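You operate a simulated robot arm through the tools that you are given. There is no shell and no other tool. Be economical: measure what you need, move in short steps, check, and stop when the job is done.

You are at the controls of a simulated robot arm. One attempt, no reset.

Task
Put things in order on the top of the side table. At the end: the brown onion from the top of the side table stands on top of the jar (marked "BEANS"); the brown wooden pad stands where the brown onion stood; the red brush stands where the brown wooden pad stood; the beige egg from the top of the side table stands where the red brush stood; whatever was shut is shut again. Leave all else as you found it, and nothing knocked over.
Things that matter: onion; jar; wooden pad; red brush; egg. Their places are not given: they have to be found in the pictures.

It is judged by the outcome, as a careful person would: the job done as asked, and still so three seconds after it is handed in. It fails if anything else is knocked over, pushed out of place, dropped, spilled or broken.

Robot
A 6-joint arm with a two-finger parallel gripper, fixed in place. Base frame: the origin is at the foot of the arm, x ahead of it, y to its left, z up; the work surface is at about z = 0.8. Units: m, rad, N and s.
With the tool pointing down near the work surface it reaches from about 0.24 to 0.64 m from the base axis. Its first joint turns from -1.152 to 1.152 rad. Payload 2.7 kg.
The tool frame sits at the grasp point between the pads (the TCP): z along the fingers, y along the line on which they close. The tips reach 0.023 m beyond it. The gripper opens to 0.094 m. The fingers are 0.038 m wide and 0.01 m thick; the gripper's body (0.054 by 0.096 m) begins 0.039 m behind the TCP.
Orientation is that of the tool frame in the base frame, as a unit quaternion [x, y, z, w]. With the fingers straight down and closing along the base's y, the tool's x points along the base's -x, its y along +y and its z along -z.

Tools
- The arm moves only by the tool servo_tool. Its argument "increments" is a list that holds one entry, the list of rows, each a list of 6 numbers: the shift along the base's x, y, z in m, then the turn, a rotation vector about the base's x, y, z in rad. In form: [[[tx, ty, tz, wx, wy, wz], ...]]. A call has 1 to 8 rows; each row shifts and turns the commanded pose from where the row before left it. "fingers" is the closure in counts, from 0 (fully open) to 255 (shut), set as the call begins (left out, the last holds). A row lasts 0.2 s, in which the tool goes at most 0.05 m and 0.15 rad; a call with a longer step from one row to the next is refused whole, and so is a gripper value outside its range. A pose out of reach is approached as far as the arm can. The call stops where the force on the tool passes 40 N (or 10 N more than at its start, if that is more) or the arm is blocked; 0.2 s more then pass. Each finger travels about 0.045 m/s and halts on what it meets, pressing with about 21 N; the grip force reading is that of the motor and also rises with nothing between the fingers. The clock runs only during rows and for 0.2 s after the last one: add rows that do not move to give the fingers time. It gives the time, the measured TCP pose, the force on the tool (base axes), the opening and the grip force at its end, in the units of the frame above (readings bear some noise).
- Cameras (640 x 400 px; columns grow to the right, rows downward): "scene" is fixed at [0.0953, -0.4671, 1.3875]; the picture's right is [0.42, -0.91, 0.00], its down [-0.65, -0.30, -0.70] and it looks along [0.63, 0.30, -0.71] (base axes); focal length 347 px, centre (320, 200). "wrist" rides on the gripper at [-0.039, 0, -0.044] in the tool frame; the picture's right is [0.00, -1.00, 0.00], its down [0.97, 0.00, -0.24] and it looks along [0.24, 0.00, 0.97] (tool axes); focal length 218 px, centre (320, 200).
- snapshot(camera): a new picture of that camera. No time passes.
- point_at(camera, pixels): for up to 12 pixels [column, row] of the newest picture of that camera ("zoom" is the newest enlarged one), the place [x, y, z] in the base frame of the surface seen there, good to about 0.002 m. No time passes.
- zoom(camera, box): a new picture of the part [left, top, right, bottom] of that camera's present view, enlarged. No time passes.
- job_done(): hands the job in; it is judged then, once.

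Work in short steps. Measure before you move; look again where a grasp or a placing could have gone wrong, and mend it. You have 80 turns and 34 pictures in all, those below and enlarged ones among them. Open the gripper and draw the arm clear of the work before you hand the job in, unless the task says otherwise; then end with one line.

The tools are called after ">>>" by a JSON object that holds its "api" and its "payload". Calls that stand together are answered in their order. servo_tool: Moves the arm, as the interface text tells. Its arguments: {"type":"object","properties":{"increments":{"type":"array","items":{"type":"array","items":{"type":"array","items":{"type":"number"}}}},"fingers":{"type":"number"}},"required":["increments"]} The other tools are called the same way: snapshot (camera) takes a picture; point_at (camera, pixels) gives the place of the surface under pixels of a picture; zoom (camera, box) takes an enlarged picture of a part of a camera's view; job_done () hands the job in.

At the start:

```text
clock: 0.0
tcp_pos: [0.3544, -0.3012, 1.0803]
ee_rot: [0.0, 1.0, 0.0, 0.0]
wrist_force: [0.4, 0.4, 0.0]
width: 0.0939
finger_force: 0.1
```

scene: 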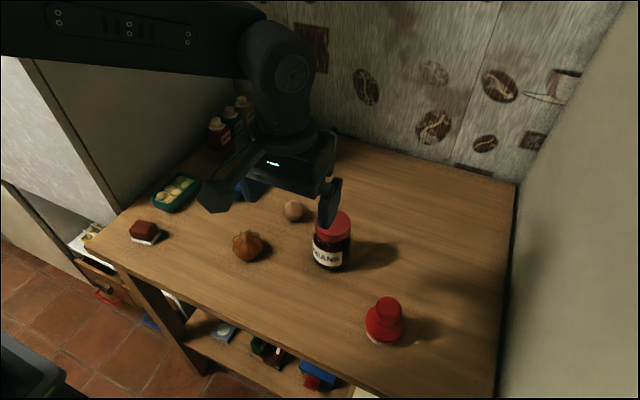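
wrist: 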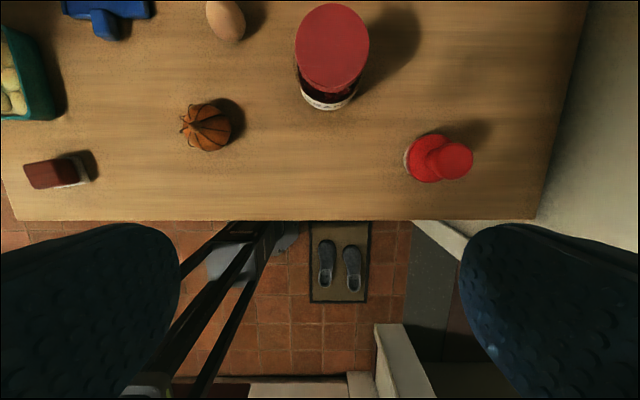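

I start by enlarging the scene to identify the things: the brownish block near (145,230), the red object near (385,320) and the things behind the gripper.

>>> {"api": "zoom", "payload": {"camera": "scene", "box": [80, 80, 300, 280]}}

>>> {"api": "zoom", "payload": {"camera": "scene", "box": [220, 170, 460, 390]}}

>>> {"api": "zoom", "payload": {"camera": "wrist", "box": [0, 0, 520, 220]}}

```text
2.00 times, centred on (190, 180) of scene
```

zoom: 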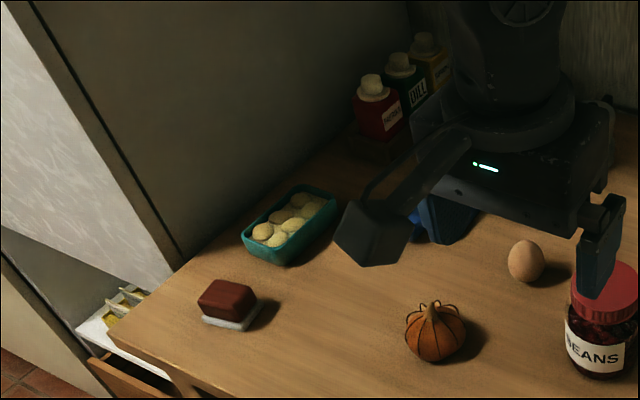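

```text
1.82 times, centred on (340, 280) of scene
```

zoom: 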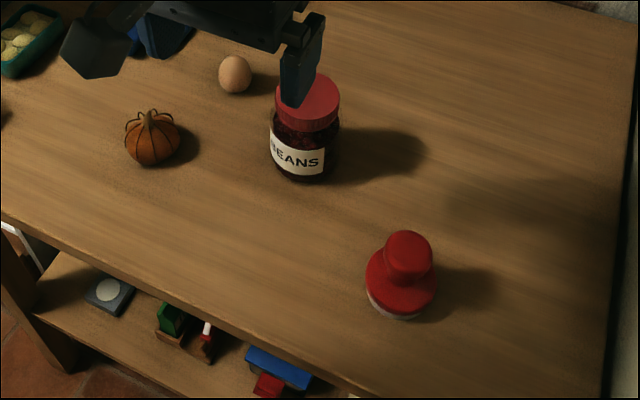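

```text
1.23 times, centred on (260, 110) of wrist
```

zoom: 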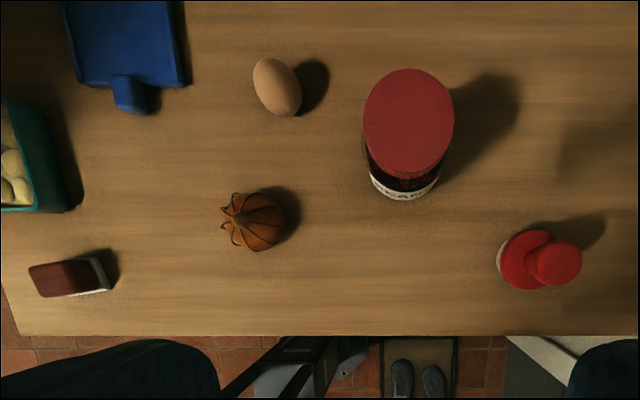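

The pad is the brown block with felt (zoom 68,278), the brush is the red round knob (555,262), with onion (250,222), egg (277,87) and jar (408,122). I measure these points.

>>> {"api": "point_at", "payload": {"camera": "zoom", "pixels": [[277, 87], [256, 65], [298, 108], [238, 218], [262, 225], [35, 282], [92, 275], [65, 262], [107, 275], [553, 262], [510, 265], [408, 122]]}}

>>> {"api": "point_at", "payload": {"camera": "wrist", "pixels": [[297, 46], [368, 46], [332, 5], [332, 90], [206, 102], [206, 150], [231, 128], [25, 165], [72, 158], [33, 187], [78, 184], [330, 105]]}}

>>> {"api": "point_at", "payload": {"camera": "scene", "pixels": [[388, 304], [375, 325], [385, 342], [247, 236], [240, 262], [293, 205], [293, 221], [145, 226], [142, 241], [153, 244], [133, 238], [335, 220]]}}

```text
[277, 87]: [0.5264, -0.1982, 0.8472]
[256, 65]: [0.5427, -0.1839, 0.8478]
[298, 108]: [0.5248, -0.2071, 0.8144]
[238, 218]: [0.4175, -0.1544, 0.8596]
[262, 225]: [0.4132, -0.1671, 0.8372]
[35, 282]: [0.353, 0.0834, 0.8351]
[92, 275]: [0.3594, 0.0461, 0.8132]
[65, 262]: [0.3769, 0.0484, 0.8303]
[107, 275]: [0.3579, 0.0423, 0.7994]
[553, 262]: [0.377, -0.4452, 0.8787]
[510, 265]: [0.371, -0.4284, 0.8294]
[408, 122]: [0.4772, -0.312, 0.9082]
```

```text
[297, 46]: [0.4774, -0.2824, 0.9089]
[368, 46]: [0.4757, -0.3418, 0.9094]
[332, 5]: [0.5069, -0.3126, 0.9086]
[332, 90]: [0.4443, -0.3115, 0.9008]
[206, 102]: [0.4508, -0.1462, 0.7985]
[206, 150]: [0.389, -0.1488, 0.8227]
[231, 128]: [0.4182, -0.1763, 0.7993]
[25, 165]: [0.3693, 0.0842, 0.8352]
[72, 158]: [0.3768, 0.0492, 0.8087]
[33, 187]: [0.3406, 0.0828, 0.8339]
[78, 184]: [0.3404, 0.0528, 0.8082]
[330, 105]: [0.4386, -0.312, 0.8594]
```

```text
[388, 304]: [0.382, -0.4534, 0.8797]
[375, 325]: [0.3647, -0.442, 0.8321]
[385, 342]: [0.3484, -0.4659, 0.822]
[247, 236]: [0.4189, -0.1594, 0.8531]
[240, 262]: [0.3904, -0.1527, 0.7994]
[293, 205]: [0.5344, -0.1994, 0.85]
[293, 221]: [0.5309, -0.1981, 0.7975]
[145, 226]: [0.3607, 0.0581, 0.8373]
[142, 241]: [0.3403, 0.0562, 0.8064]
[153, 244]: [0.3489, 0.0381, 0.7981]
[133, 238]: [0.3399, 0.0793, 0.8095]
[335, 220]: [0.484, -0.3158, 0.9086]
```

Jar lid is at about (0.476,-0.312, 0.909), the onion near (0.418,-0.155), table 0.798. I move above the onion and look straight down for its exact centre.

>>> {"api": "servo_tool", "payload": {"increments": [[[0.016, 0.037, -0.025, 0, 0, 0], [0.016, 0.037, -0.025, 0, 0, 0], [0.016, 0.037, -0.025, 0, 0, 0], [0.016, 0.037, -0.025, 0, 0, 0], [0, 0, 0, 0, 0, 0]]], "fingers": 0}}

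>>> {"api": "snapshot", "payload": {"camera": "wrist"}}

```text
clock: 1.2
tcp_pos: [0.4182, -0.1511, 0.9781]
ee_rot: [0.0, 1.0, 0.0, 0.0]
wrist_force: [-0.2, 0.1, -0.2]
width: 0.094
finger_force: 0.1
```

```text
28 pictures are left
```

wrist: 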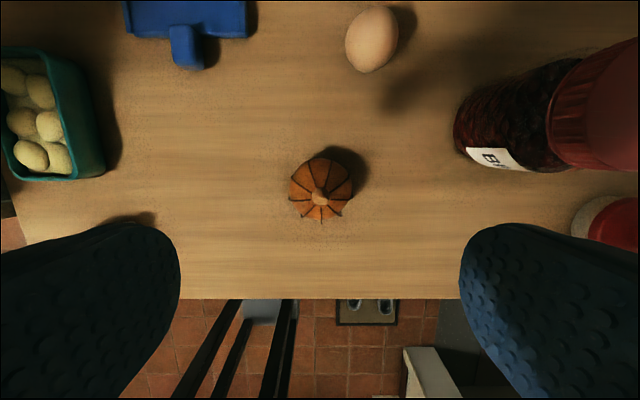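

The onion is centred at column 320 (y ≈ -0.151), about 0.056 wide. I measure its edges and the egg's while here.

>>> {"api": "point_at", "payload": {"camera": "wrist", "pixels": [[291, 188], [350, 188], [322, 160], [320, 195], [320, 218], [348, 40], [396, 40], [372, 10], [372, 70], [372, 40]]}}

>>> {"api": "zoom", "payload": {"camera": "scene", "box": [200, 190, 320, 270]}}

```text
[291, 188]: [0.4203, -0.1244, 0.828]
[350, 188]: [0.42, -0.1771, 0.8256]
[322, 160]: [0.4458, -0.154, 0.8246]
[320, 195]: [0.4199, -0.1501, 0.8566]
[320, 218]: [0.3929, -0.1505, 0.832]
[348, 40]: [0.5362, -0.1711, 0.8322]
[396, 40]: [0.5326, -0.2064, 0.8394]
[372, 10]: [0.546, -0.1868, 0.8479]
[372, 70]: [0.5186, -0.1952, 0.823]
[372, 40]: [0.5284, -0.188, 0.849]
```

```text
5.00 times, centred on (260, 230) of scene
```

zoom: 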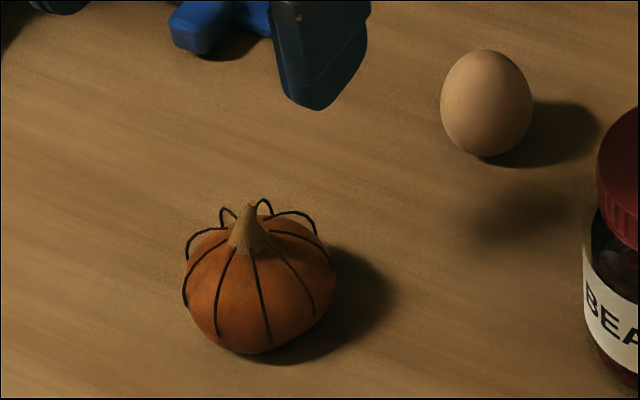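

Onion centre is (0.4195,-0.151), equator z≈0.826. I descend straight, tips stopping about 5 mm above the table.

>>> {"api": "servo_tool", "payload": {"increments": [[[0.001, 0, -0.04, 0, 0, 0], [0, 0, -0.04, 0, 0, 0], [0, 0, -0.04, 0, 0, 0], [0, 0, -0.02, 0, 0, 0], [0, 0, -0.011, 0, 0, 0], [0, 0, 0, 0, 0, 0]]]}}

>>> {"api": "servo_tool", "payload": {"increments": [[[0, 0, 0, 0, 0, 0], [0, 0, 0, 0, 0, 0], [0, 0, 0, 0, 0, 0], [0, 0, 0, 0, 0, 0], [0, 0, 0, 0, 0, 0], [0, 0, 0, 0, 0, 0]]], "fingers": 255}}

```text
clock: 2.6
tcp_pos: [0.4209, -0.1535, 0.8264]
ee_rot: [0.0, 1.0, 0.0, 0.001]
wrist_force: [0.3, 0.2, 0.1]
width: 0.094
finger_force: 0.1
```

```text
clock: 4.0
tcp_pos: [0.4197, -0.154, 0.8268]
ee_rot: [0.0, 1.0, 0.0, 0.0]
wrist_force: [0.7, 0.7, -0.9]
width: 0.0586
finger_force: 21.1
```

Grip holds at 0.0586. I lift clear above jar height and look.

>>> {"api": "servo_tool", "payload": {"increments": [[[0, 0, 0.02, 0, 0, 0], [0, 0, 0.04, 0, 0, 0], [0, 0, 0.04, 0, 0, 0], [0, 0, 0.04, 0, 0, 0], [0, 0, 0.03, 0, 0, 0], [0, 0, 0, 0, 0, 0]]]}}

>>> {"api": "servo_tool", "payload": {"increments": [[[0.014, -0.04, 0, 0, 0, 0], [0.014, -0.04, 0, 0, 0, 0], [0.014, -0.04, 0, 0, 0, 0], [0.014, -0.04, 0, 0, 0, 0], [0, 0, 0, 0, 0, 0]]]}}

>>> {"api": "snapshot", "payload": {"camera": "wrist"}}

>>> {"api": "snapshot", "payload": {"camera": "scene"}}

```text
clock: 5.4
tcp_pos: [0.4191, -0.153, 0.9977]
ee_rot: [0.0, 1.0, 0.0, 0.0]
wrist_force: [-0.5, 0.0, 0.2]
width: 0.0
finger_force: 21.4
```

```text
clock: 6.6
tcp_pos: [0.4749, -0.3124, 0.9979]
ee_rot: [0.0, 1.0, 0.0, 0.0]
wrist_force: [0.0, 0.4, -0.3]
width: 0.0003
finger_force: 21.3
```

```text
26 pictures are left
```

wrist: 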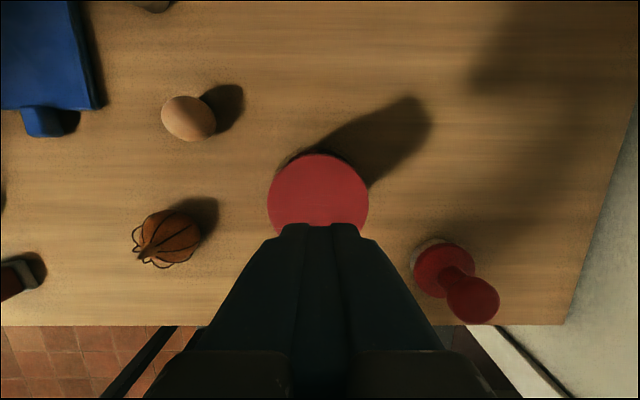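

```text
25 pictures are left
```

scene: 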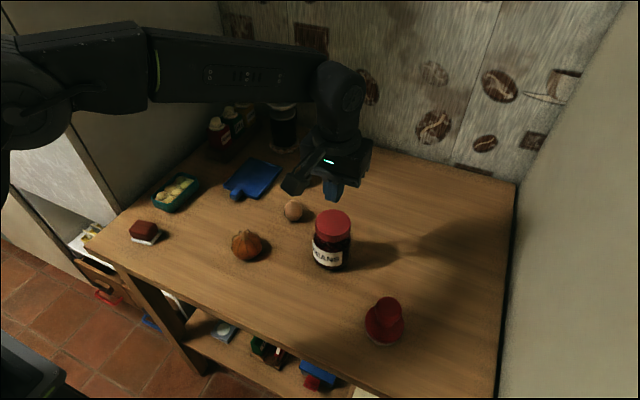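

The grip slipped: width is 0 and the onion still stands near (247,245). I check whether it moved or is just as before.

>>> {"api": "zoom", "payload": {"camera": "scene", "box": [200, 190, 320, 270]}}

>>> {"api": "servo_tool", "payload": {"increments": [[[-0.014, 0.04, 0, 0, 0, 0], [-0.014, 0.04, 0, 0, 0, 0], [-0.014, 0.04, 0, 0, 0, 0], [-0.014, 0.04, 0, 0, 0, 0], [0, 0, 0, 0, 0, 0], [0, 0, 0, 0, 0, 0]]], "fingers": 0}}

>>> {"api": "snapshot", "payload": {"camera": "wrist"}}

```text
5.00 times, centred on (260, 230) of scene
```

zoom: 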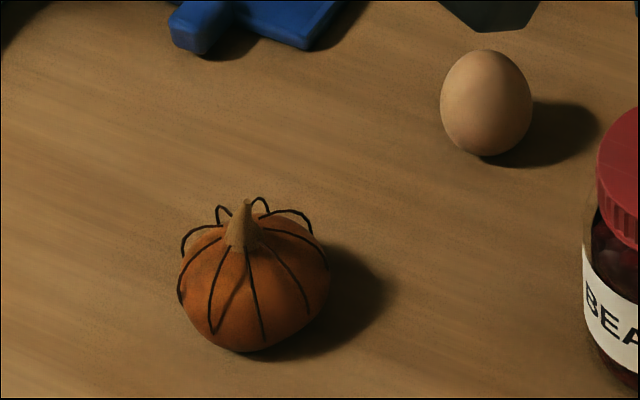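

```text
clock: 8.0
tcp_pos: [0.4191, -0.1539, 0.9983]
ee_rot: [0.0, 1.0, 0.001, 0.0]
wrist_force: [-0.6, 0.4, 0.8]
width: 0.0939
finger_force: 0.0
```

```text
23 pictures are left
```

wrist: 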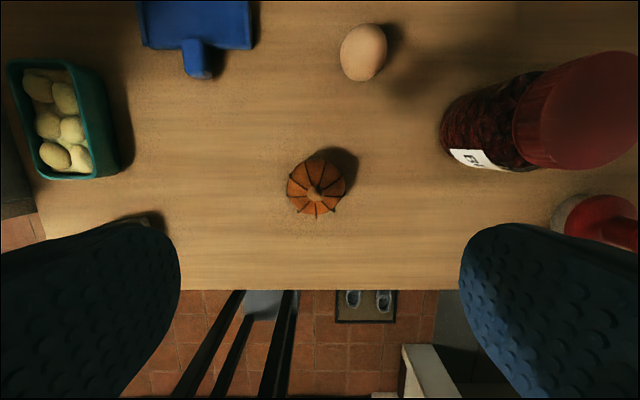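

The onion barely moved. I measure its centre and profile again, to grip lower.

>>> {"api": "point_at", "payload": {"camera": "wrist", "pixels": [[289, 190], [288, 186], [344, 186], [317, 158], [316, 193], [315, 214], [316, 170], [300, 187], [333, 187]]}}

>>> {"api": "point_at", "payload": {"camera": "zoom", "pixels": [[242, 205], [182, 285], [190, 310], [325, 285], [322, 265], [250, 345], [220, 335], [300, 325], [250, 300], [185, 260]]}}

```text
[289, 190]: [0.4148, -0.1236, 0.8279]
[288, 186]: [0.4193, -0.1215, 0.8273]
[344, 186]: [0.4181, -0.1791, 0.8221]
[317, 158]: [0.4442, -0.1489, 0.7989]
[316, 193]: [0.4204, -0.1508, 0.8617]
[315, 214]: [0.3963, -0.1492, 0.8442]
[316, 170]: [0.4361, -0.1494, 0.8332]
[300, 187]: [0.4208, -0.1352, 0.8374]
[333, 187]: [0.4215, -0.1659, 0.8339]
```

```text
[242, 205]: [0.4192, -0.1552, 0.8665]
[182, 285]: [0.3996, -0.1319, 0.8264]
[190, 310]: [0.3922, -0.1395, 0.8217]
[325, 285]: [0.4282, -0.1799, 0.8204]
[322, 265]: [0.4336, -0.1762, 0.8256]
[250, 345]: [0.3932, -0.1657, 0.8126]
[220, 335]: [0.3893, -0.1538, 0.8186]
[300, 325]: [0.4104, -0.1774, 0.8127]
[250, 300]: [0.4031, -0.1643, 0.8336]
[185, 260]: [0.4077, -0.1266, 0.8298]
```

Onion centre (0.418,-0.150), equator ≈0.822. I descend to TCP z≈0.824 and close, then will lift slowly.

>>> {"api": "servo_tool", "payload": {"increments": [[[-0.001, 0.003, -0.04, 0, 0, 0], [0, 0, -0.04, 0, 0, 0], [0, 0, -0.04, 0, 0, 0], [0, 0, -0.03, 0, 0, 0], [0, 0, -0.018, 0, 0, 0], [0, 0, -0.006, 0, 0, 0], [0, 0, 0, 0, 0, 0]]]}}

>>> {"api": "servo_tool", "payload": {"increments": [[[0, 0, 0, 0, 0, 0], [0, 0, 0, 0, 0, 0], [0, 0, 0, 0, 0, 0], [0, 0, 0, 0, 0, 0], [0, 0, 0, 0, 0, 0], [0, 0, 0, 0, 0, 0], [0, 0, 0, 0, 0, 0], [0, 0, 0, 0, 0, 0]]], "fingers": 255}}

>>> {"api": "servo_tool", "payload": {"increments": [[[0, 0, 0.002, 0, 0, 0], [0, 0, 0.003, 0, 0, 0], [0, 0, 0.003, 0, 0, 0]]]}}

>>> {"api": "zoom", "payload": {"camera": "scene", "box": [200, 190, 320, 270]}}

```text
clock: 9.6
tcp_pos: [0.4198, -0.1507, 0.8234]
ee_rot: [0.0, 1.0, 0.0, 0.001]
wrist_force: [0.0, -0.2, 0.8]
width: 0.0939
finger_force: 0.1
```

```text
clock: 11.4
tcp_pos: [0.4192, -0.15, 0.8255]
ee_rot: [0.0, 1.0, 0.0, 0.0]
wrist_force: [-0.1, -0.4, -0.7]
width: 0.0585
finger_force: 21.1
```

```text
clock: 12.2
tcp_pos: [0.4178, -0.1508, 0.8325]
ee_rot: [0.0, 1.0, 0.0, 0.0]
wrist_force: [0.6, -0.9, -1.1]
width: 0.0584
finger_force: 20.8
```

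```text
5.00 times, centred on (260, 230) of scene
```

zoom: 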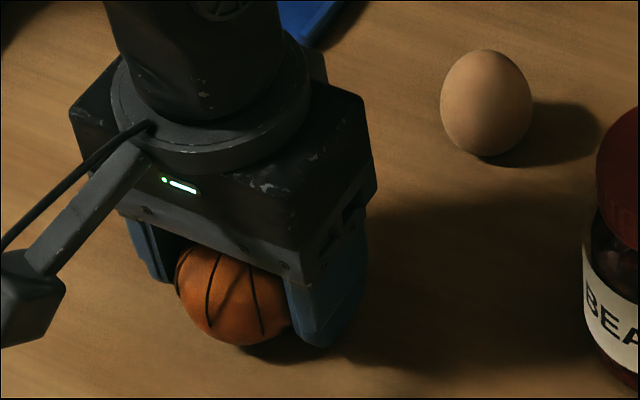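

Held at width 0.0584 after 8 mm lift. I continue lifting gently.

>>> {"api": "servo_tool", "payload": {"increments": [[[0, 0, 0.004, 0, 0, 0], [0, 0, 0.005, 0, 0, 0], [0, 0, 0.006, 0, 0, 0], [0, 0, 0.007, 0, 0, 0], [0, 0, 0.008, 0, 0, 0], [0, 0, 0.008, 0, 0, 0], [0, 0, 0.004, 0, 0, 0]]]}}

```text
clock: 13.8
tcp_pos: [0.4178, -0.1498, 0.8753]
ee_rot: [-0.001, 1.0, 0.0, 0.0]
wrist_force: [-0.6, 0.1, -1.0]
width: 0.0588
finger_force: 20.7
```

Still held (0.0588). I lift on to about 0.965 before crossing to the jar.

>>> {"api": "servo_tool", "payload": {"increments": [[[0, 0, 0.008, 0, 0, 0], [0, 0, 0.012, 0, 0, 0], [0, 0, 0.014, 0, 0, 0], [0, 0, 0.014, 0, 0, 0], [0, 0, 0.014, 0, 0, 0], [0, 0, 0.014, 0, 0, 0], [0, 0, 0.01, 0, 0, 0], [0, 0, 0.004, 0, 0, 0]]]}}

>>> {"api": "servo_tool", "payload": {"increments": [[[0.004, -0.011, 0, 0, 0, 0], [0.007, -0.02, 0, 0, 0, 0], [0.009, -0.025, 0, 0, 0, 0], [0.009, -0.025, 0, 0, 0, 0], [0.009, -0.025, 0, 0, 0, 0], [0.009, -0.025, 0, 0, 0, 0], [0.007, -0.02, 0, 0, 0, 0], [0.004, -0.011, 0, 0, 0, 0]]]}}

>>> {"api": "zoom", "payload": {"camera": "scene", "box": [250, 130, 430, 280]}}

```text
clock: 15.6
tcp_pos: [0.4198, -0.1498, 0.9647]
ee_rot: [0.0, 1.0, 0.0, 0.0]
wrist_force: [-0.1, 0.1, -0.9]
width: 0.0584
finger_force: 20.4
```

```text
clock: 17.4
tcp_pos: [0.4771, -0.3119, 0.9653]
ee_rot: [0.001, 1.0, 0.0, 0.0]
wrist_force: [-0.3, 1.0, -1.8]
width: 0.0587
finger_force: 21.0
```

```text
2.67 times, centred on (340, 205) of scene
```

zoom: 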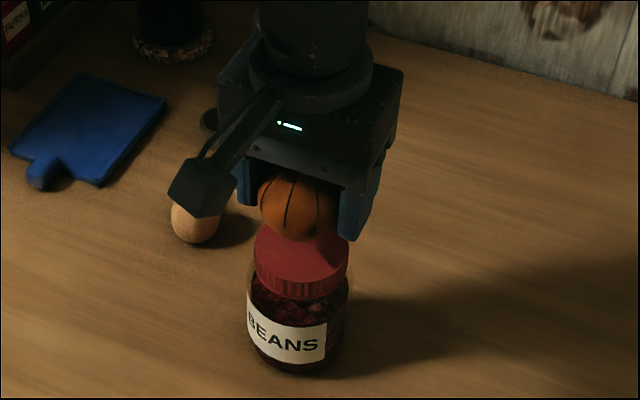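

The onion is held over the lid at (0.477,-0.312). I lower towards TCP z≈0.937, watching the force.

>>> {"api": "servo_tool", "payload": {"increments": [[[0, 0, -0.008, 0, 0, 0], [0, 0, -0.008, 0, 0, 0], [0, 0, -0.006, 0, 0, 0], [0, 0, -0.004, 0, 0, 0], [0, 0, -0.002, 0, 0, 0], [0, 0, 0, 0, 0, 0]]]}}

>>> {"api": "zoom", "payload": {"camera": "scene", "box": [290, 150, 390, 230]}}

```text
clock: 18.8
tcp_pos: [0.4767, -0.3134, 0.9356]
ee_rot: [0.0, 1.0, 0.0, 0.0]
wrist_force: [-0.1, -0.3, -0.6]
width: 0.0586
finger_force: 21.1
```

```text
5.00 times, centred on (340, 190) of scene
```

zoom: 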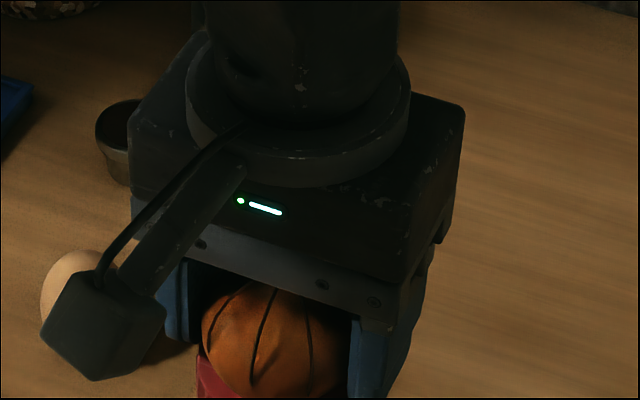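

Not clearly loaded yet; I go down in 1 mm steps to feel the contact.

>>> {"api": "servo_tool", "payload": {"increments": [[[0, 0, -0.001, 0, 0, 0], [0, 0, 0, 0, 0, 0]]]}}

>>> {"api": "servo_tool", "payload": {"increments": [[[0, 0, -0.001, 0, 0, 0], [0, 0, 0, 0, 0, 0]]]}}

```text
clock: 19.4
tcp_pos: [0.4772, -0.3121, 0.935]
ee_rot: [0.0, 1.0, -0.001, 0.001]
wrist_force: [-0.2, -0.5, -0.1]
width: 0.0585
finger_force: 21.1
```

```text
clock: 20.0
tcp_pos: [0.4765, -0.3119, 0.9358]
ee_rot: [0.0, 1.0, 0.0, 0.001]
wrist_force: [1.0, 0.5, 0.2]
width: 0.0586
finger_force: 21.4
```

The weight reading went from -1 N to about 0: it rests on the lid. I open gently, then fully.

>>> {"api": "servo_tool", "payload": {"increments": [[[0, 0, 0, 0, 0, 0], [0, 0, 0, 0, 0, 0], [0, 0, 0, 0, 0, 0]]], "fingers": 75}}

>>> {"api": "servo_tool", "payload": {"increments": [[[0, 0, 0, 0, 0, 0], [0, 0, 0, 0, 0, 0], [0, 0, 0, 0, 0, 0], [0, 0, 0.005, 0, 0, 0], [0, 0, 0.02, 0, 0, 0], [0, 0, 0.03, 0, 0, 0], [0, 0, 0.04, 0, 0, 0], [0, 0, 0.03, 0, 0, 0]]], "fingers": 0}}

>>> {"api": "snapshot", "payload": {"camera": "wrist"}}

>>> {"api": "snapshot", "payload": {"camera": "scene"}}

```text
clock: 20.8
tcp_pos: [0.4771, -0.3125, 0.9357]
ee_rot: [0.0, 1.0, 0.0, 0.0]
wrist_force: [-0.3, 0.5, 0.4]
width: 0.0665
finger_force: 0.1
```

```text
clock: 22.6
tcp_pos: [0.4775, -0.3117, 1.0587]
ee_rot: [0.0, 1.0, 0.0, 0.0]
wrist_force: [-0.2, -0.3, 0.4]
width: 0.094
finger_force: 0.1
```

```text
19 pictures are left
```

wrist: 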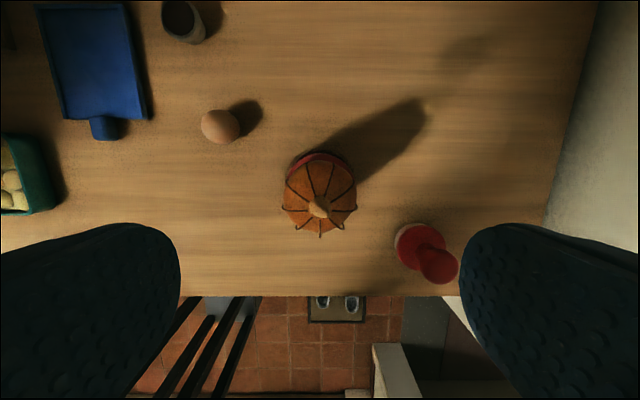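

```text
18 pictures are left
```

scene: 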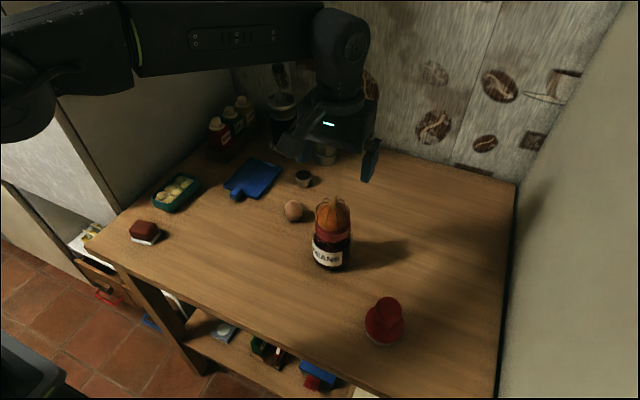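

The onion stands on the jar. Next the pad: I travel at this height to above (0.36,0.062), then down for a look.

>>> {"api": "servo_tool", "payload": {"increments": [[[-0.0146, 0.0465, 0, 0, 0, 0], [-0.0146, 0.0465, 0, 0, 0, 0], [-0.0146, 0.0465, 0, 0, 0, 0], [-0.0146, 0.0465, 0, 0, 0, 0], [-0.0146, 0.0465, 0, 0, 0, 0], [-0.0146, 0.0465, 0, 0, 0, 0], [-0.0146, 0.0465, 0, 0, 0, 0], [-0.0146, 0.0465, 0, 0, 0, 0]]]}}

>>> {"api": "servo_tool", "payload": {"increments": [[[0, 0, -0.035, 0, 0, 0], [0, 0, -0.035, 0, 0, 0], [0, 0, -0.03, 0, 0, 0], [0, 0, 0, 0, 0, 0]]]}}

>>> {"api": "snapshot", "payload": {"camera": "wrist"}}

```text
clock: 24.4
tcp_pos: [0.3618, 0.0618, 1.0594]
ee_rot: [0.0, 1.0, -0.001, 0.001]
wrist_force: [0.0, -0.3, -0.3]
width: 0.0938
finger_force: 0.1
```

```text
clock: 25.4
tcp_pos: [0.3622, 0.0597, 0.9572]
ee_rot: [0.0, 1.0, 0.0, 0.0]
wrist_force: [0.4, 0.0, 0.8]
width: 0.0943
finger_force: 0.2
```

```text
17 pictures are left
```

wrist: 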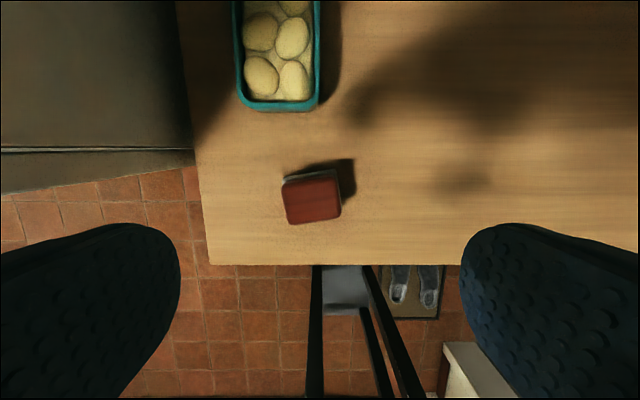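

The pad's top has corners near (283,183), (336,172), (341,214), (288,223). I measure them and its felt edge.

>>> {"api": "point_at", "payload": {"camera": "wrist", "pixels": [[286, 185], [334, 176], [338, 212], [291, 220], [312, 198], [286, 180], [334, 171], [312, 174], [300, 264], [205, 220]]}}

>>> {"api": "zoom", "payload": {"camera": "wrist", "box": [260, 150, 370, 240]}}

>>> {"api": "zoom", "payload": {"camera": "scene", "box": [100, 200, 190, 260]}}

```text
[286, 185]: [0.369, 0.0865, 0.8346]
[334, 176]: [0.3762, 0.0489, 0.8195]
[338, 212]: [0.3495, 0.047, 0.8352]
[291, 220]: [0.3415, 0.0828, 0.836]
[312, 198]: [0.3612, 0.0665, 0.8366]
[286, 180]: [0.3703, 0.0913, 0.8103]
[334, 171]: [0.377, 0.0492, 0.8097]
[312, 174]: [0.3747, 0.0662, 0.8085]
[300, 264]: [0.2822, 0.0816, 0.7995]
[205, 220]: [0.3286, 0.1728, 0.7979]
```

```text
4.44 times, centred on (315, 195) of wrist
```

zoom: 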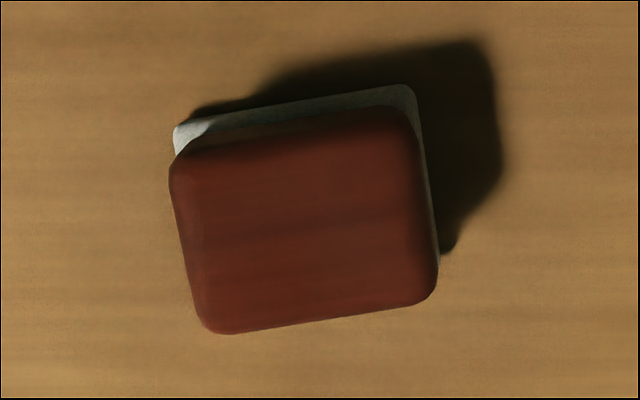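

```text
6.67 times, centred on (145, 230) of scene
```

zoom: 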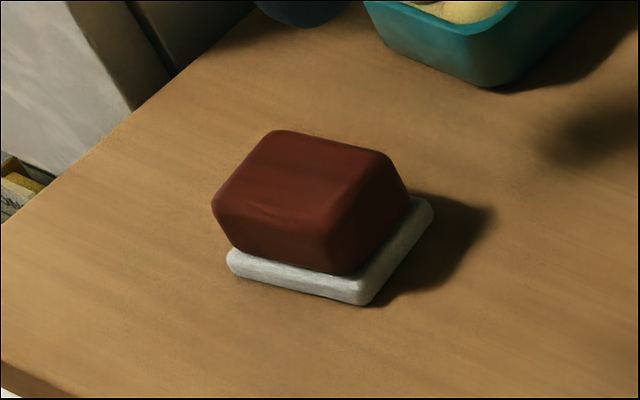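

Pad centre ≈(0.360,0.067), turned about +0.17 rad; wood spans z 0.81–0.837. I turn the tool, shift over it and come down to z≈0.834.

>>> {"api": "servo_tool", "payload": {"increments": [[[0, 0.004, 0, 0, 0, 0.09], [0, 0.003, 0, 0, 0, 0.08], [0, 0, -0.03, 0, 0, 0], [0, 0, -0.03, 0, 0, 0], [0, 0, -0.02, 0, 0, 0], [0, 0, 0, 0, 0, 0]]]}}

>>> {"api": "snapshot", "payload": {"camera": "wrist"}}

```text
clock: 26.8
tcp_pos: [0.3619, 0.0653, 0.88]
ee_rot: [-0.084, 0.996, 0.001, 0.0]
wrist_force: [-0.4, 0.2, 0.2]
width: 0.0943
finger_force: 0.0
```

```text
14 pictures are left
```

wrist: 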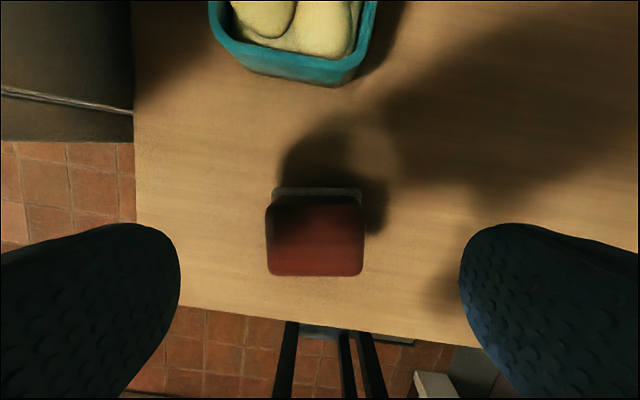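

Aligned; the pad centre is 5 px left (≈2 mm). I correct, descend to z≈0.834 and close.

>>> {"api": "servo_tool", "payload": {"increments": [[[0, 0.002, -0.02, 0, 0, 0], [0, 0, -0.018, 0, 0, 0], [0, 0, -0.008, 0, 0, 0], [0, 0, 0, 0, 0, 0]]]}}

>>> {"api": "servo_tool", "payload": {"increments": [[[0, 0, 0, 0, 0, 0], [0, 0, 0, 0, 0, 0], [0, 0, 0, 0, 0, 0], [0, 0, 0, 0, 0, 0], [0, 0, 0, 0, 0, 0], [0, 0, 0, 0, 0, 0], [0, 0, 0, 0, 0, 0], [0, 0, 0, 0, 0, 0]]], "fingers": 255}}

>>> {"api": "servo_tool", "payload": {"increments": [[[0, 0, 0.003, 0, 0, 0], [0, 0, 0.005, 0, 0, 0], [0, 0, 0.008, 0, 0, 0], [0, 0, 0.012, 0, 0, 0], [0, 0, 0.016, 0, 0, 0], [0, 0, 0.016, 0, 0, 0], [0, 0, 0.01, 0, 0, 0]]]}}

```text
clock: 27.8
tcp_pos: [0.3608, 0.0698, 0.8337]
ee_rot: [-0.085, 0.996, 0.001, 0.001]
wrist_force: [-0.2, -0.5, -0.2]
width: 0.0942
finger_force: 0.2
```

```text
clock: 29.6
tcp_pos: [0.3595, 0.0706, 0.8327]
ee_rot: [-0.085, 0.996, 0.001, 0.0]
wrist_force: [0.4, 0.1, 0.6]
width: 0.0452
finger_force: 21.1
```

```text
clock: 31.2
tcp_pos: [0.3595, 0.0691, 0.904]
ee_rot: [-0.085, 0.996, 0.0, -0.001]
wrist_force: [-0.6, -0.9, -1.1]
width: 0.0453
finger_force: 21.1
```

Pad held at 0.0453 (origin spot TCP ≈ 0.360,0.0695). I carry it to the onion's old place (0.419,-0.1505) and lower.

>>> {"api": "servo_tool", "payload": {"increments": [[[0.005, -0.018, 0, 0, 0, 0], [0.009, -0.034, 0, 0, 0, 0], [0.01, -0.037, 0, 0, 0, 0], [0.01, -0.037, 0, 0, 0, 0], [0.01, -0.037, 0, 0, 0, 0], [0.009, -0.034, 0, 0, 0, 0], [0.006, -0.023, 0, 0, 0, 0], [0, 0, 0, 0, 0, 0]]]}}

>>> {"api": "servo_tool", "payload": {"increments": [[[0, 0, -0.016, 0, 0, 0], [0, 0, -0.02, 0, 0, 0], [0, 0, -0.016, 0, 0, 0], [0, 0, -0.01, 0, 0, 0], [0, 0, -0.005, 0, 0, 0], [0, 0, -0.002, 0, 0, 0], [0, 0, 0, 0, 0, 0]]]}}

```text
clock: 33.0
tcp_pos: [0.4199, -0.1538, 0.9027]
ee_rot: [-0.085, 0.996, 0.001, -0.001]
wrist_force: [0.2, -0.5, -0.1]
width: 0.0454
finger_force: 21.1
```

```text
clock: 34.6
tcp_pos: [0.4192, -0.1521, 0.8333]
ee_rot: [-0.084, 0.996, -0.001, 0.0]
wrist_force: [-0.1, 0.6, -0.2]
width: 0.0455
finger_force: 20.8
```

It is about 1–2 mm above its resting height; I set it down the last bit and read the force.

>>> {"api": "servo_tool", "payload": {"increments": [[[0, 0, -0.001, 0, 0, 0], [0, 0, -0.001, 0, 0, 0], [0, 0, 0, 0, 0, 0]]]}}

>>> {"api": "servo_tool", "payload": {"increments": [[[0, 0, 0, 0, 0, 0], [0, 0, 0, 0, 0, 0], [0, 0, 0, 0, 0, 0], [0, 0, 0, 0, 0, 0], [0, 0, 0, 0, 0, 0], [0, 0, 0, 0, 0, 0]]], "fingers": 0}}

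>>> {"api": "servo_tool", "payload": {"increments": [[[0, 0, 0.01, 0, 0, 0], [0, 0, 0.03, 0, 0, 0], [0, 0, 0.045, 0, 0, 0], [0, 0, 0.045, 0, 0, -0.09], [0, 0, 0.045, 0, 0, -0.08], [0, 0, 0.045, 0, 0, 0], [0, 0, 0.03, 0, 0, 0]]]}}

>>> {"api": "snapshot", "payload": {"camera": "scene"}}

```text
clock: 35.4
tcp_pos: [0.4203, -0.1526, 0.8333]
ee_rot: [-0.085, 0.996, -0.001, 0.001]
wrist_force: [-5.1, -3.0, 15.3]
width: 0.0453
finger_force: 21.6
```

```text
clock: 36.8
tcp_pos: [0.4207, -0.1518, 0.8326]
ee_rot: [-0.085, 0.996, 0.0, 0.0]
wrist_force: [0.1, 0.0, -0.7]
width: 0.0938
finger_force: 0.1
```

```text
clock: 38.4
tcp_pos: [0.4203, -0.1533, 1.083]
ee_rot: [-0.001, 1.0, 0.001, 0.0]
wrist_force: [-0.4, -0.7, 0.2]
width: 0.0938
finger_force: 0.0
```

```text
13 pictures are left
```

scene: 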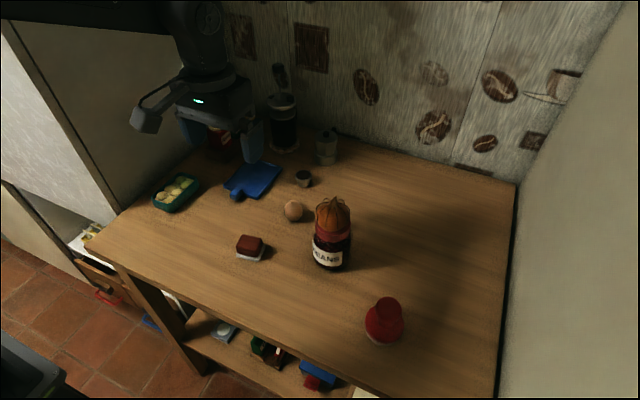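

Pad stands at the onion's old place. Now I go above the brush at ~(0.375,-0.445) to look down.

>>> {"api": "servo_tool", "payload": {"increments": [[[-0.0064, -0.0415, 0, 0, 0, 0], [-0.0064, -0.0415, 0, 0, 0, 0], [-0.0064, -0.0415, 0, 0, 0, 0], [-0.0064, -0.0415, 0, 0, 0, 0], [-0.0064, -0.0415, 0, 0, 0, 0], [-0.0064, -0.0415, 0, 0, 0, 0], [-0.0064, -0.0415, 0, 0, 0, 0], [0, 0, 0, 0, 0, 0]]]}}

>>> {"api": "servo_tool", "payload": {"increments": [[[0, 0, -0.04, 0, 0, 0], [0, 0, -0.04, 0, 0, 0], [0, 0, 0, 0, 0, 0]]]}}

>>> {"api": "snapshot", "payload": {"camera": "wrist"}}

```text
clock: 40.2
tcp_pos: [0.3732, -0.4436, 1.081]
ee_rot: [0.0, 1.0, 0.0, 0.001]
wrist_force: [-1.1, 0.2, -0.4]
width: 0.094
finger_force: 0.1
```

```text
clock: 41.0
tcp_pos: [0.3729, -0.4427, 1.0035]
ee_rot: [0.0, 1.0, -0.001, 0.0]
wrist_force: [-0.1, 0.2, 0.4]
width: 0.0941
finger_force: 0.0
```

```text
12 pictures are left
```

wrist: 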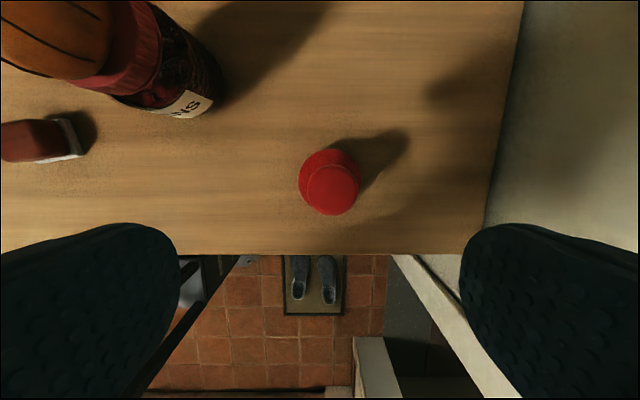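

The knob is centred near (334,188), base circle left edge (298,180). I measure the knob and base edges.

>>> {"api": "point_at", "payload": {"camera": "wrist", "pixels": [[333, 189], [310, 189], [357, 189], [333, 165], [333, 211], [301, 180], [325, 153], [352, 165], [304, 165], [316, 168], [303, 195]]}}

>>> {"api": "zoom", "payload": {"camera": "scene", "box": [350, 285, 425, 355]}}

```text
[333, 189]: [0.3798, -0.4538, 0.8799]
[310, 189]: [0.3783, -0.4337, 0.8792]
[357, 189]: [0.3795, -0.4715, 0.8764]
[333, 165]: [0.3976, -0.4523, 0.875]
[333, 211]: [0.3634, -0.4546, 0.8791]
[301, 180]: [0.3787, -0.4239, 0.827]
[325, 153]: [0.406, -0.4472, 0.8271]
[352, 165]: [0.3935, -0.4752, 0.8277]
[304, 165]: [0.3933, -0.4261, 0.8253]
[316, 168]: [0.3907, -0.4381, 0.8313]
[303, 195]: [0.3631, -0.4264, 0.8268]
```

```text
5.71 times, centred on (388, 320) of scene
```

zoom: 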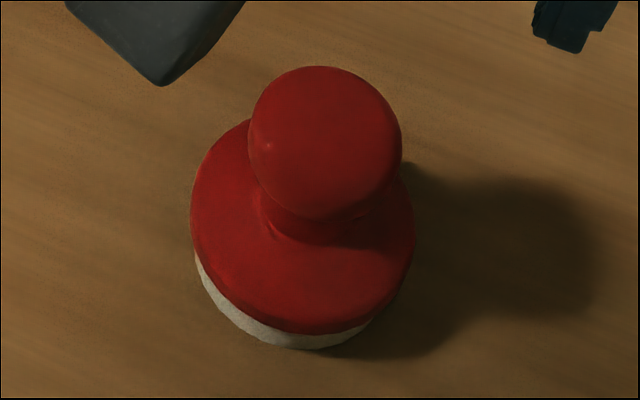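

Knob centre ≈(0.380,-0.453), width ≈0.039, widest z≈0.867; base top ≈0.832. I descend so the tips stay above the base (TCP z≈0.862) and close.

>>> {"api": "servo_tool", "payload": {"increments": [[[0.0065, -0.0105, 0, 0, 0, 0], [0, 0, -0.04, 0, 0, 0], [0, 0, -0.04, 0, 0, 0], [0, 0, -0.035, 0, 0, 0], [0, 0, -0.02, 0, 0, 0], [0, 0, -0.006, 0, 0, 0], [0, 0, 0, 0, 0, 0]]]}}

>>> {"api": "servo_tool", "payload": {"increments": [[[0, 0, 0, 0, 0, 0], [0, 0, 0, 0, 0, 0], [0, 0, 0, 0, 0, 0], [0, 0, 0, 0, 0, 0], [0, 0, 0, 0, 0, 0], [0, 0, 0, 0, 0, 0], [0, 0, 0, 0, 0, 0], [0, 0, 0, 0, 0, 0]]], "fingers": 255}}

>>> {"api": "servo_tool", "payload": {"increments": [[[0, 0, 0.002, 0, 0, 0], [0, 0, 0.003, 0, 0, 0], [0, 0, 0.004, 0, 0, 0], [0, 0, 0.006, 0, 0, 0], [0, 0, 0.005, 0, 0, 0]]]}}

>>> {"api": "zoom", "payload": {"camera": "scene", "box": [330, 260, 450, 360]}}

```text
clock: 42.6
tcp_pos: [0.3824, -0.4526, 0.8603]
ee_rot: [0.001, 1.0, 0.0, 0.0]
wrist_force: [-0.6, -0.1, -1.2]
width: 0.0937
finger_force: 0.0
```

```text
clock: 44.4
tcp_pos: [0.3804, -0.4536, 0.8604]
ee_rot: [-0.001, 1.0, 0.0, 0.0]
wrist_force: [-1.7, -0.7, 0.1]
width: 0.04
finger_force: 21.2
```

```text
clock: 45.6
tcp_pos: [0.381, -0.4527, 0.8815]
ee_rot: [0.0, 1.0, 0.0, 0.0]
wrist_force: [0.6, -0.3, -0.2]
width: 0.0403
finger_force: 21.3
```

```text
4.00 times, centred on (390, 310) of scene
```

zoom: 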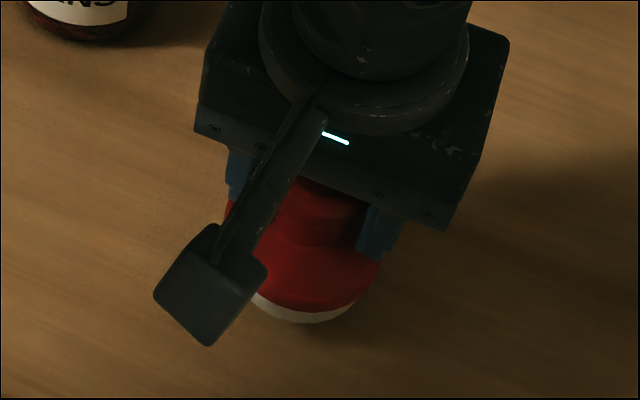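

Brush held (width 0.040). I lift to ~0.98 and carry it along x≈0.37, well clear of the jar, to the pad's old spot (0.360,0.0695).

>>> {"api": "servo_tool", "payload": {"increments": [[[0, 0, 0.008, 0, 0, 0], [0, 0, 0.014, 0, 0, 0], [0, 0, 0.02, 0, 0, 0], [0, 0, 0.022, 0, 0, 0], [0, 0, 0.02, 0, 0, 0], [-0.008, 0.008, 0.012, 0, 0, 0], [-0.01, 0.018, 0.004, 0, 0, 0], [-0.002, 0.028, 0, 0, 0, 0]]]}}

>>> {"api": "servo_tool", "payload": {"increments": [[[0, 0.035, 0, 0, 0, 0], [0, 0.04, 0, 0, 0, 0], [0, 0.04, 0, 0, 0, 0], [0, 0.04, 0, 0, 0, 0], [0, 0.04, 0, 0, 0, 0], [0, 0.04, 0, 0, 0, 0], [0, 0.04, 0, 0, 0, 0], [0, 0.04, 0, 0, 0, 0]]]}}

>>> {"api": "servo_tool", "payload": {"increments": [[[0, 0.04, 0, 0, 0, 0], [0, 0.04, 0, 0, 0, 0], [0, 0.035, 0, 0, 0, 0], [0, 0.025, 0, 0, 0, 0], [0, 0.013, 0, 0, 0, 0], [0, 0, 0, 0, 0, 0]]]}}

```text
clock: 47.4
tcp_pos: [0.3624, -0.3994, 0.9844]
ee_rot: [0.001, 1.0, -0.001, 0.0]
wrist_force: [-0.3, 0.7, 0.0]
width: 0.0399
finger_force: 20.7
```

```text
clock: 49.2
tcp_pos: [0.3633, -0.0824, 0.9801]
ee_rot: [0.002, 1.0, 0.001, 0.0]
wrist_force: [0.0, 0.7, -0.3]
width: 0.0401
finger_force: 20.9
```

```text
clock: 50.6
tcp_pos: [0.3629, 0.0704, 0.9832]
ee_rot: [-0.001, 1.0, 0.001, 0.0]
wrist_force: [-0.3, 0.2, -1.4]
width: 0.0398
finger_force: 20.7
```

Over the pad's old spot. I lower the same 0.12 m less 1.5 mm, gently.

>>> {"api": "servo_tool", "payload": {"increments": [[[-0.001, 0, -0.02, 0, 0, 0], [0, 0, -0.025, 0, 0, 0], [0, 0, -0.025, 0, 0, 0], [0, 0, -0.022, 0, 0, 0], [0, 0, -0.015, 0, 0, 0], [0, 0, -0.008, 0, 0, 0], [0, 0, -0.0035, 0, 0, 0], [0, 0, 0, 0, 0, 0]]]}}

>>> {"api": "servo_tool", "payload": {"increments": [[[0, 0, -0.001, 0, 0, 0], [0, 0, 0, 0, 0, 0]]]}}

```text
clock: 52.4
tcp_pos: [0.3605, 0.0708, 0.8629]
ee_rot: [0.0, 1.0, 0.001, 0.0]
wrist_force: [-0.5, -0.1, -0.9]
width: 0.04
finger_force: 21.5
```

```text
clock: 53.0
tcp_pos: [0.3594, 0.0691, 0.8618]
ee_rot: [-0.001, 1.0, 0.0, 0.001]
wrist_force: [-0.3, 0.3, -0.7]
width: 0.04
finger_force: 20.5
```

One more millimetre to meet the table, then I release and rise.

>>> {"api": "servo_tool", "payload": {"increments": [[[0, 0, -0.001, 0, 0, 0], [0, 0, 0, 0, 0, 0]]]}}

>>> {"api": "servo_tool", "payload": {"increments": [[[0, 0, 0, 0, 0, 0], [0, 0, 0, 0, 0, 0], [0, 0, 0, 0, 0, 0], [0, 0, 0, 0, 0, 0], [0, 0, 0, 0, 0, 0], [0, 0, 0, 0, 0, 0], [0, 0, 0, 0, 0, 0]]], "fingers": 0}}

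>>> {"api": "servo_tool", "payload": {"increments": [[[0, 0, 0.01, 0, 0, 0], [0, 0, 0.03, 0, 0, 0], [0, 0, 0.045, 0, 0, 0], [0, 0, 0.045, 0, 0, 0], [0, 0, 0.045, 0, 0, 0], [0, 0, 0.03, 0, 0, 0]]]}}

```text
clock: 53.6
tcp_pos: [0.3595, 0.0686, 0.8616]
ee_rot: [0.0, 1.0, 0.0, 0.0]
wrist_force: [-3.9, -3.4, 15.9]
width: 0.0403
finger_force: 20.7
```

```text
clock: 55.2
tcp_pos: [0.3609, 0.0695, 0.8608]
ee_rot: [0.0, 1.0, 0.0, 0.0]
wrist_force: [0.3, 0.2, 0.6]
width: 0.0939
finger_force: 0.1
```

```text
clock: 56.6
tcp_pos: [0.3572, 0.0689, 1.0654]
ee_rot: [0.0, 1.0, -0.001, 0.0]
wrist_force: [0.5, 0.3, 0.4]
width: 0.0941
finger_force: 0.0
```

Now to the egg at about (0.532,-0.190), travelling high.

>>> {"api": "servo_tool", "payload": {"increments": [[[0.0246, -0.037, 0, 0, 0, 0], [0.0246, -0.037, 0, 0, 0, 0], [0.0246, -0.037, 0, 0, 0, 0], [0.0246, -0.037, 0, 0, 0, 0], [0.0246, -0.037, 0, 0, 0, 0], [0.0246, -0.037, 0, 0, 0, 0], [0.0246, -0.037, 0, 0, 0, 0], [0, 0, 0, 0, 0, 0]]]}}

>>> {"api": "servo_tool", "payload": {"increments": [[[0, 0, -0.04, 0, 0, 0], [0, 0, -0.04, 0, 0, 0], [0, 0, 0, 0, 0, 0]]]}}

>>> {"api": "snapshot", "payload": {"camera": "wrist"}}

>>> {"api": "snapshot", "payload": {"camera": "scene"}}

```text
clock: 58.4
tcp_pos: [0.5355, -0.1905, 1.0637]
ee_rot: [0.0, 1.0, 0.0, 0.0]
wrist_force: [0.6, -0.2, -1.0]
width: 0.0939
finger_force: 0.1
```

```text
clock: 59.2
tcp_pos: [0.5334, -0.1914, 0.9861]
ee_rot: [0.0, 1.0, 0.0, 0.0]
wrist_force: [0.4, -0.3, -0.6]
width: 0.094
finger_force: 0.1
```

```text
9 pictures are left
```

wrist: 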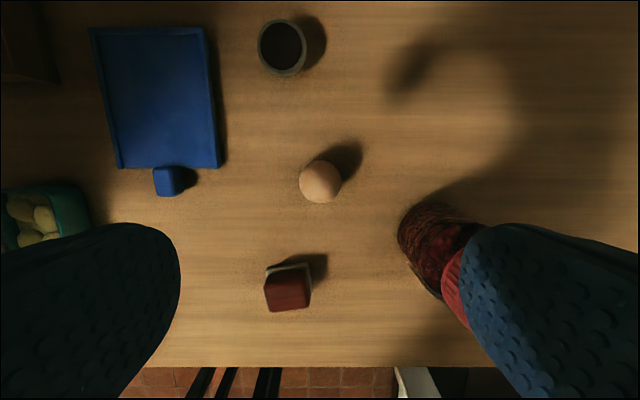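

```text
8 pictures are left
```

scene: 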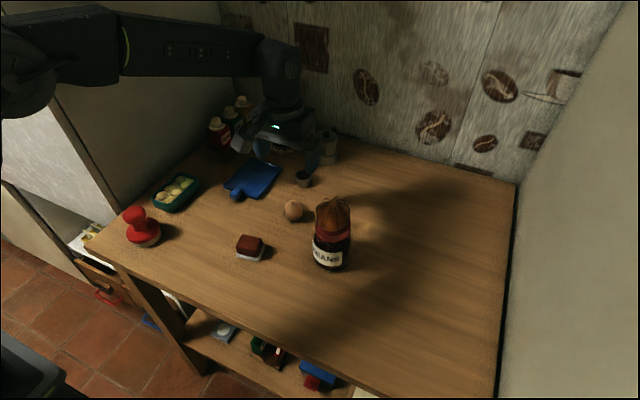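

Brush stands well at the pad's old spot. I measure the egg's edges (320,182) and the gripper's stalk box to check jar clearance.

>>> {"api": "point_at", "payload": {"camera": "wrist", "pixels": [[320, 182], [302, 182], [339, 182], [320, 163], [320, 200], [400, 240], [425, 225], [455, 232]]}}

>>> {"api": "point_at", "payload": {"camera": "scene", "pixels": [[225, 158], [235, 150], [332, 200], [345, 215], [325, 160], [300, 145]]}}

```text
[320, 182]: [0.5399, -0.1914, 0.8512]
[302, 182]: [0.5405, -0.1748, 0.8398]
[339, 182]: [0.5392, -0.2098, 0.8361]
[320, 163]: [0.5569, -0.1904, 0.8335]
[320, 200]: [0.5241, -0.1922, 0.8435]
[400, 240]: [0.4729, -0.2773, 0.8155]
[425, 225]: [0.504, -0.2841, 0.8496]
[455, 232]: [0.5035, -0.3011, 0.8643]
```

```text
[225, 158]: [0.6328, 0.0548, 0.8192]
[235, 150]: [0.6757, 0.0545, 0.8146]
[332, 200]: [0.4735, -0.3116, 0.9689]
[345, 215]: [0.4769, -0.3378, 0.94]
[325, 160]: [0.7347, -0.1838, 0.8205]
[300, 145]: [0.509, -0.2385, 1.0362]
```

Egg centre ≈(0.540,-0.192), ~0.042 wide; jar edge at y≈-0.277 leaves 3 cm. I descend to z≈0.824, close and lift a little.

>>> {"api": "servo_tool", "payload": {"increments": [[[0.006, -0.001, -0.03, 0, 0, 0], [0, 0, -0.035, 0, 0, 0], [0, 0, -0.035, 0, 0, 0], [0, 0, -0.03, 0, 0, 0], [0, 0, -0.02, 0, 0, 0], [0, 0, -0.012, 0, 0, 0], [0, 0, 0, 0, 0, 0]]], "fingers": 20}}

>>> {"api": "servo_tool", "payload": {"increments": [[[0, 0, 0, 0, 0, 0], [0, 0, 0, 0, 0, 0], [0, 0, 0, 0, 0, 0], [0, 0, 0, 0, 0, 0], [0, 0, 0, 0, 0, 0], [0, 0, 0, 0, 0, 0], [0, 0, 0, 0, 0, 0], [0, 0, 0, 0, 0, 0]]], "fingers": 255}}

>>> {"api": "servo_tool", "payload": {"increments": [[[0, 0, 0.002, 0, 0, 0], [0, 0, 0.003, 0, 0, 0], [0, 0, 0.004, 0, 0, 0], [0, 0, 0.004, 0, 0, 0], [0, 0, 0.004, 0, 0, 0]]]}}

```text
clock: 60.8
tcp_pos: [0.5374, -0.19, 0.8228]
ee_rot: [0.0, 1.0, 0.0, 0.0]
wrist_force: [-9.2, 1.6, 16.4]
width: 0.0874
finger_force: 1.1
```

```text
clock: 62.6
tcp_pos: [0.5382, -0.1897, 0.8228]
ee_rot: [0.001, 1.0, 0.0, 0.002]
wrist_force: [6.8, 10.0, 21.5]
width: 0.0391
finger_force: 8.2
```

```text
clock: 63.8
tcp_pos: [0.5379, -0.1914, 0.8396]
ee_rot: [0.001, 1.0, 0.0, 0.0]
wrist_force: [0.6, -0.4, -0.2]
width: 0.0382
finger_force: 7.6
```

The force rose (tips touched the table or egg) and grip reads 7.6 N at width 0.038; I look at what is happening.

>>> {"api": "zoom", "payload": {"camera": "scene", "box": [240, 140, 360, 230]}}

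>>> {"api": "snapshot", "payload": {"camera": "wrist"}}

```text
4.44 times, centred on (300, 185) of scene
```

zoom: 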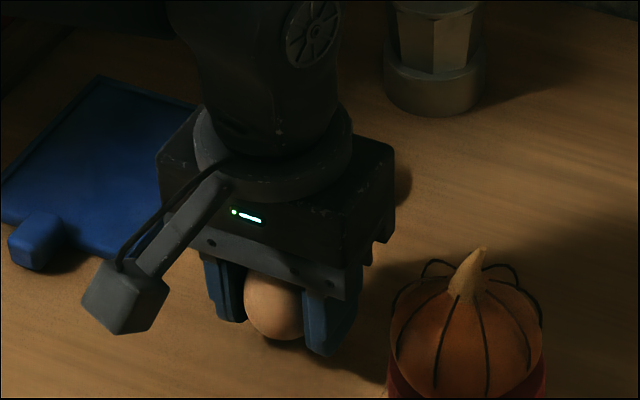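

```text
6 pictures are left
```

wrist: 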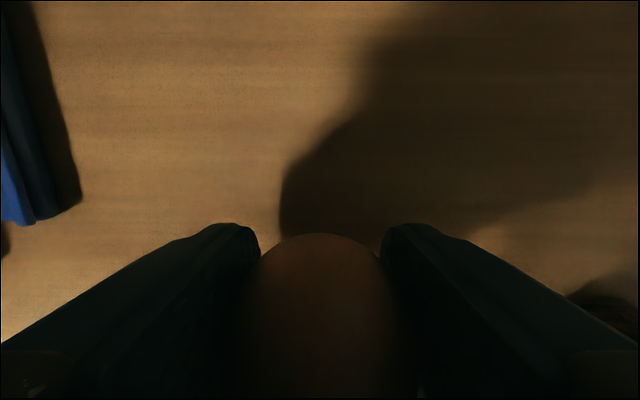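

The egg is between the fingers, centred. I lift slowly further and keep checking the grip.

>>> {"api": "servo_tool", "payload": {"increments": [[[0, 0, 0.003, 0, 0, 0], [0, 0, 0.003, 0, 0, 0], [0, 0, 0.004, 0, 0, 0], [0, 0, 0.005, 0, 0, 0], [0, 0, 0.005, 0, 0, 0], [0, 0, 0.004, 0, 0, 0], [0, 0, 0.002, 0, 0, 0], [0, 0, 0, 0, 0, 0]]], "fingers": 255}}

>>> {"api": "point_at", "payload": {"camera": "wrist", "pixels": [[320, 240], [320, 290]]}}

```text
clock: 65.6
tcp_pos: [0.5404, -0.1916, 0.8668]
ee_rot: [0.0, 1.0, 0.0, 0.0]
wrist_force: [0.1, -0.1, 0.3]
width: 0.0383
finger_force: 8.0
```

```text
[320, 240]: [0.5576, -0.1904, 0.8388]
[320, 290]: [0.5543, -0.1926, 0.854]
```

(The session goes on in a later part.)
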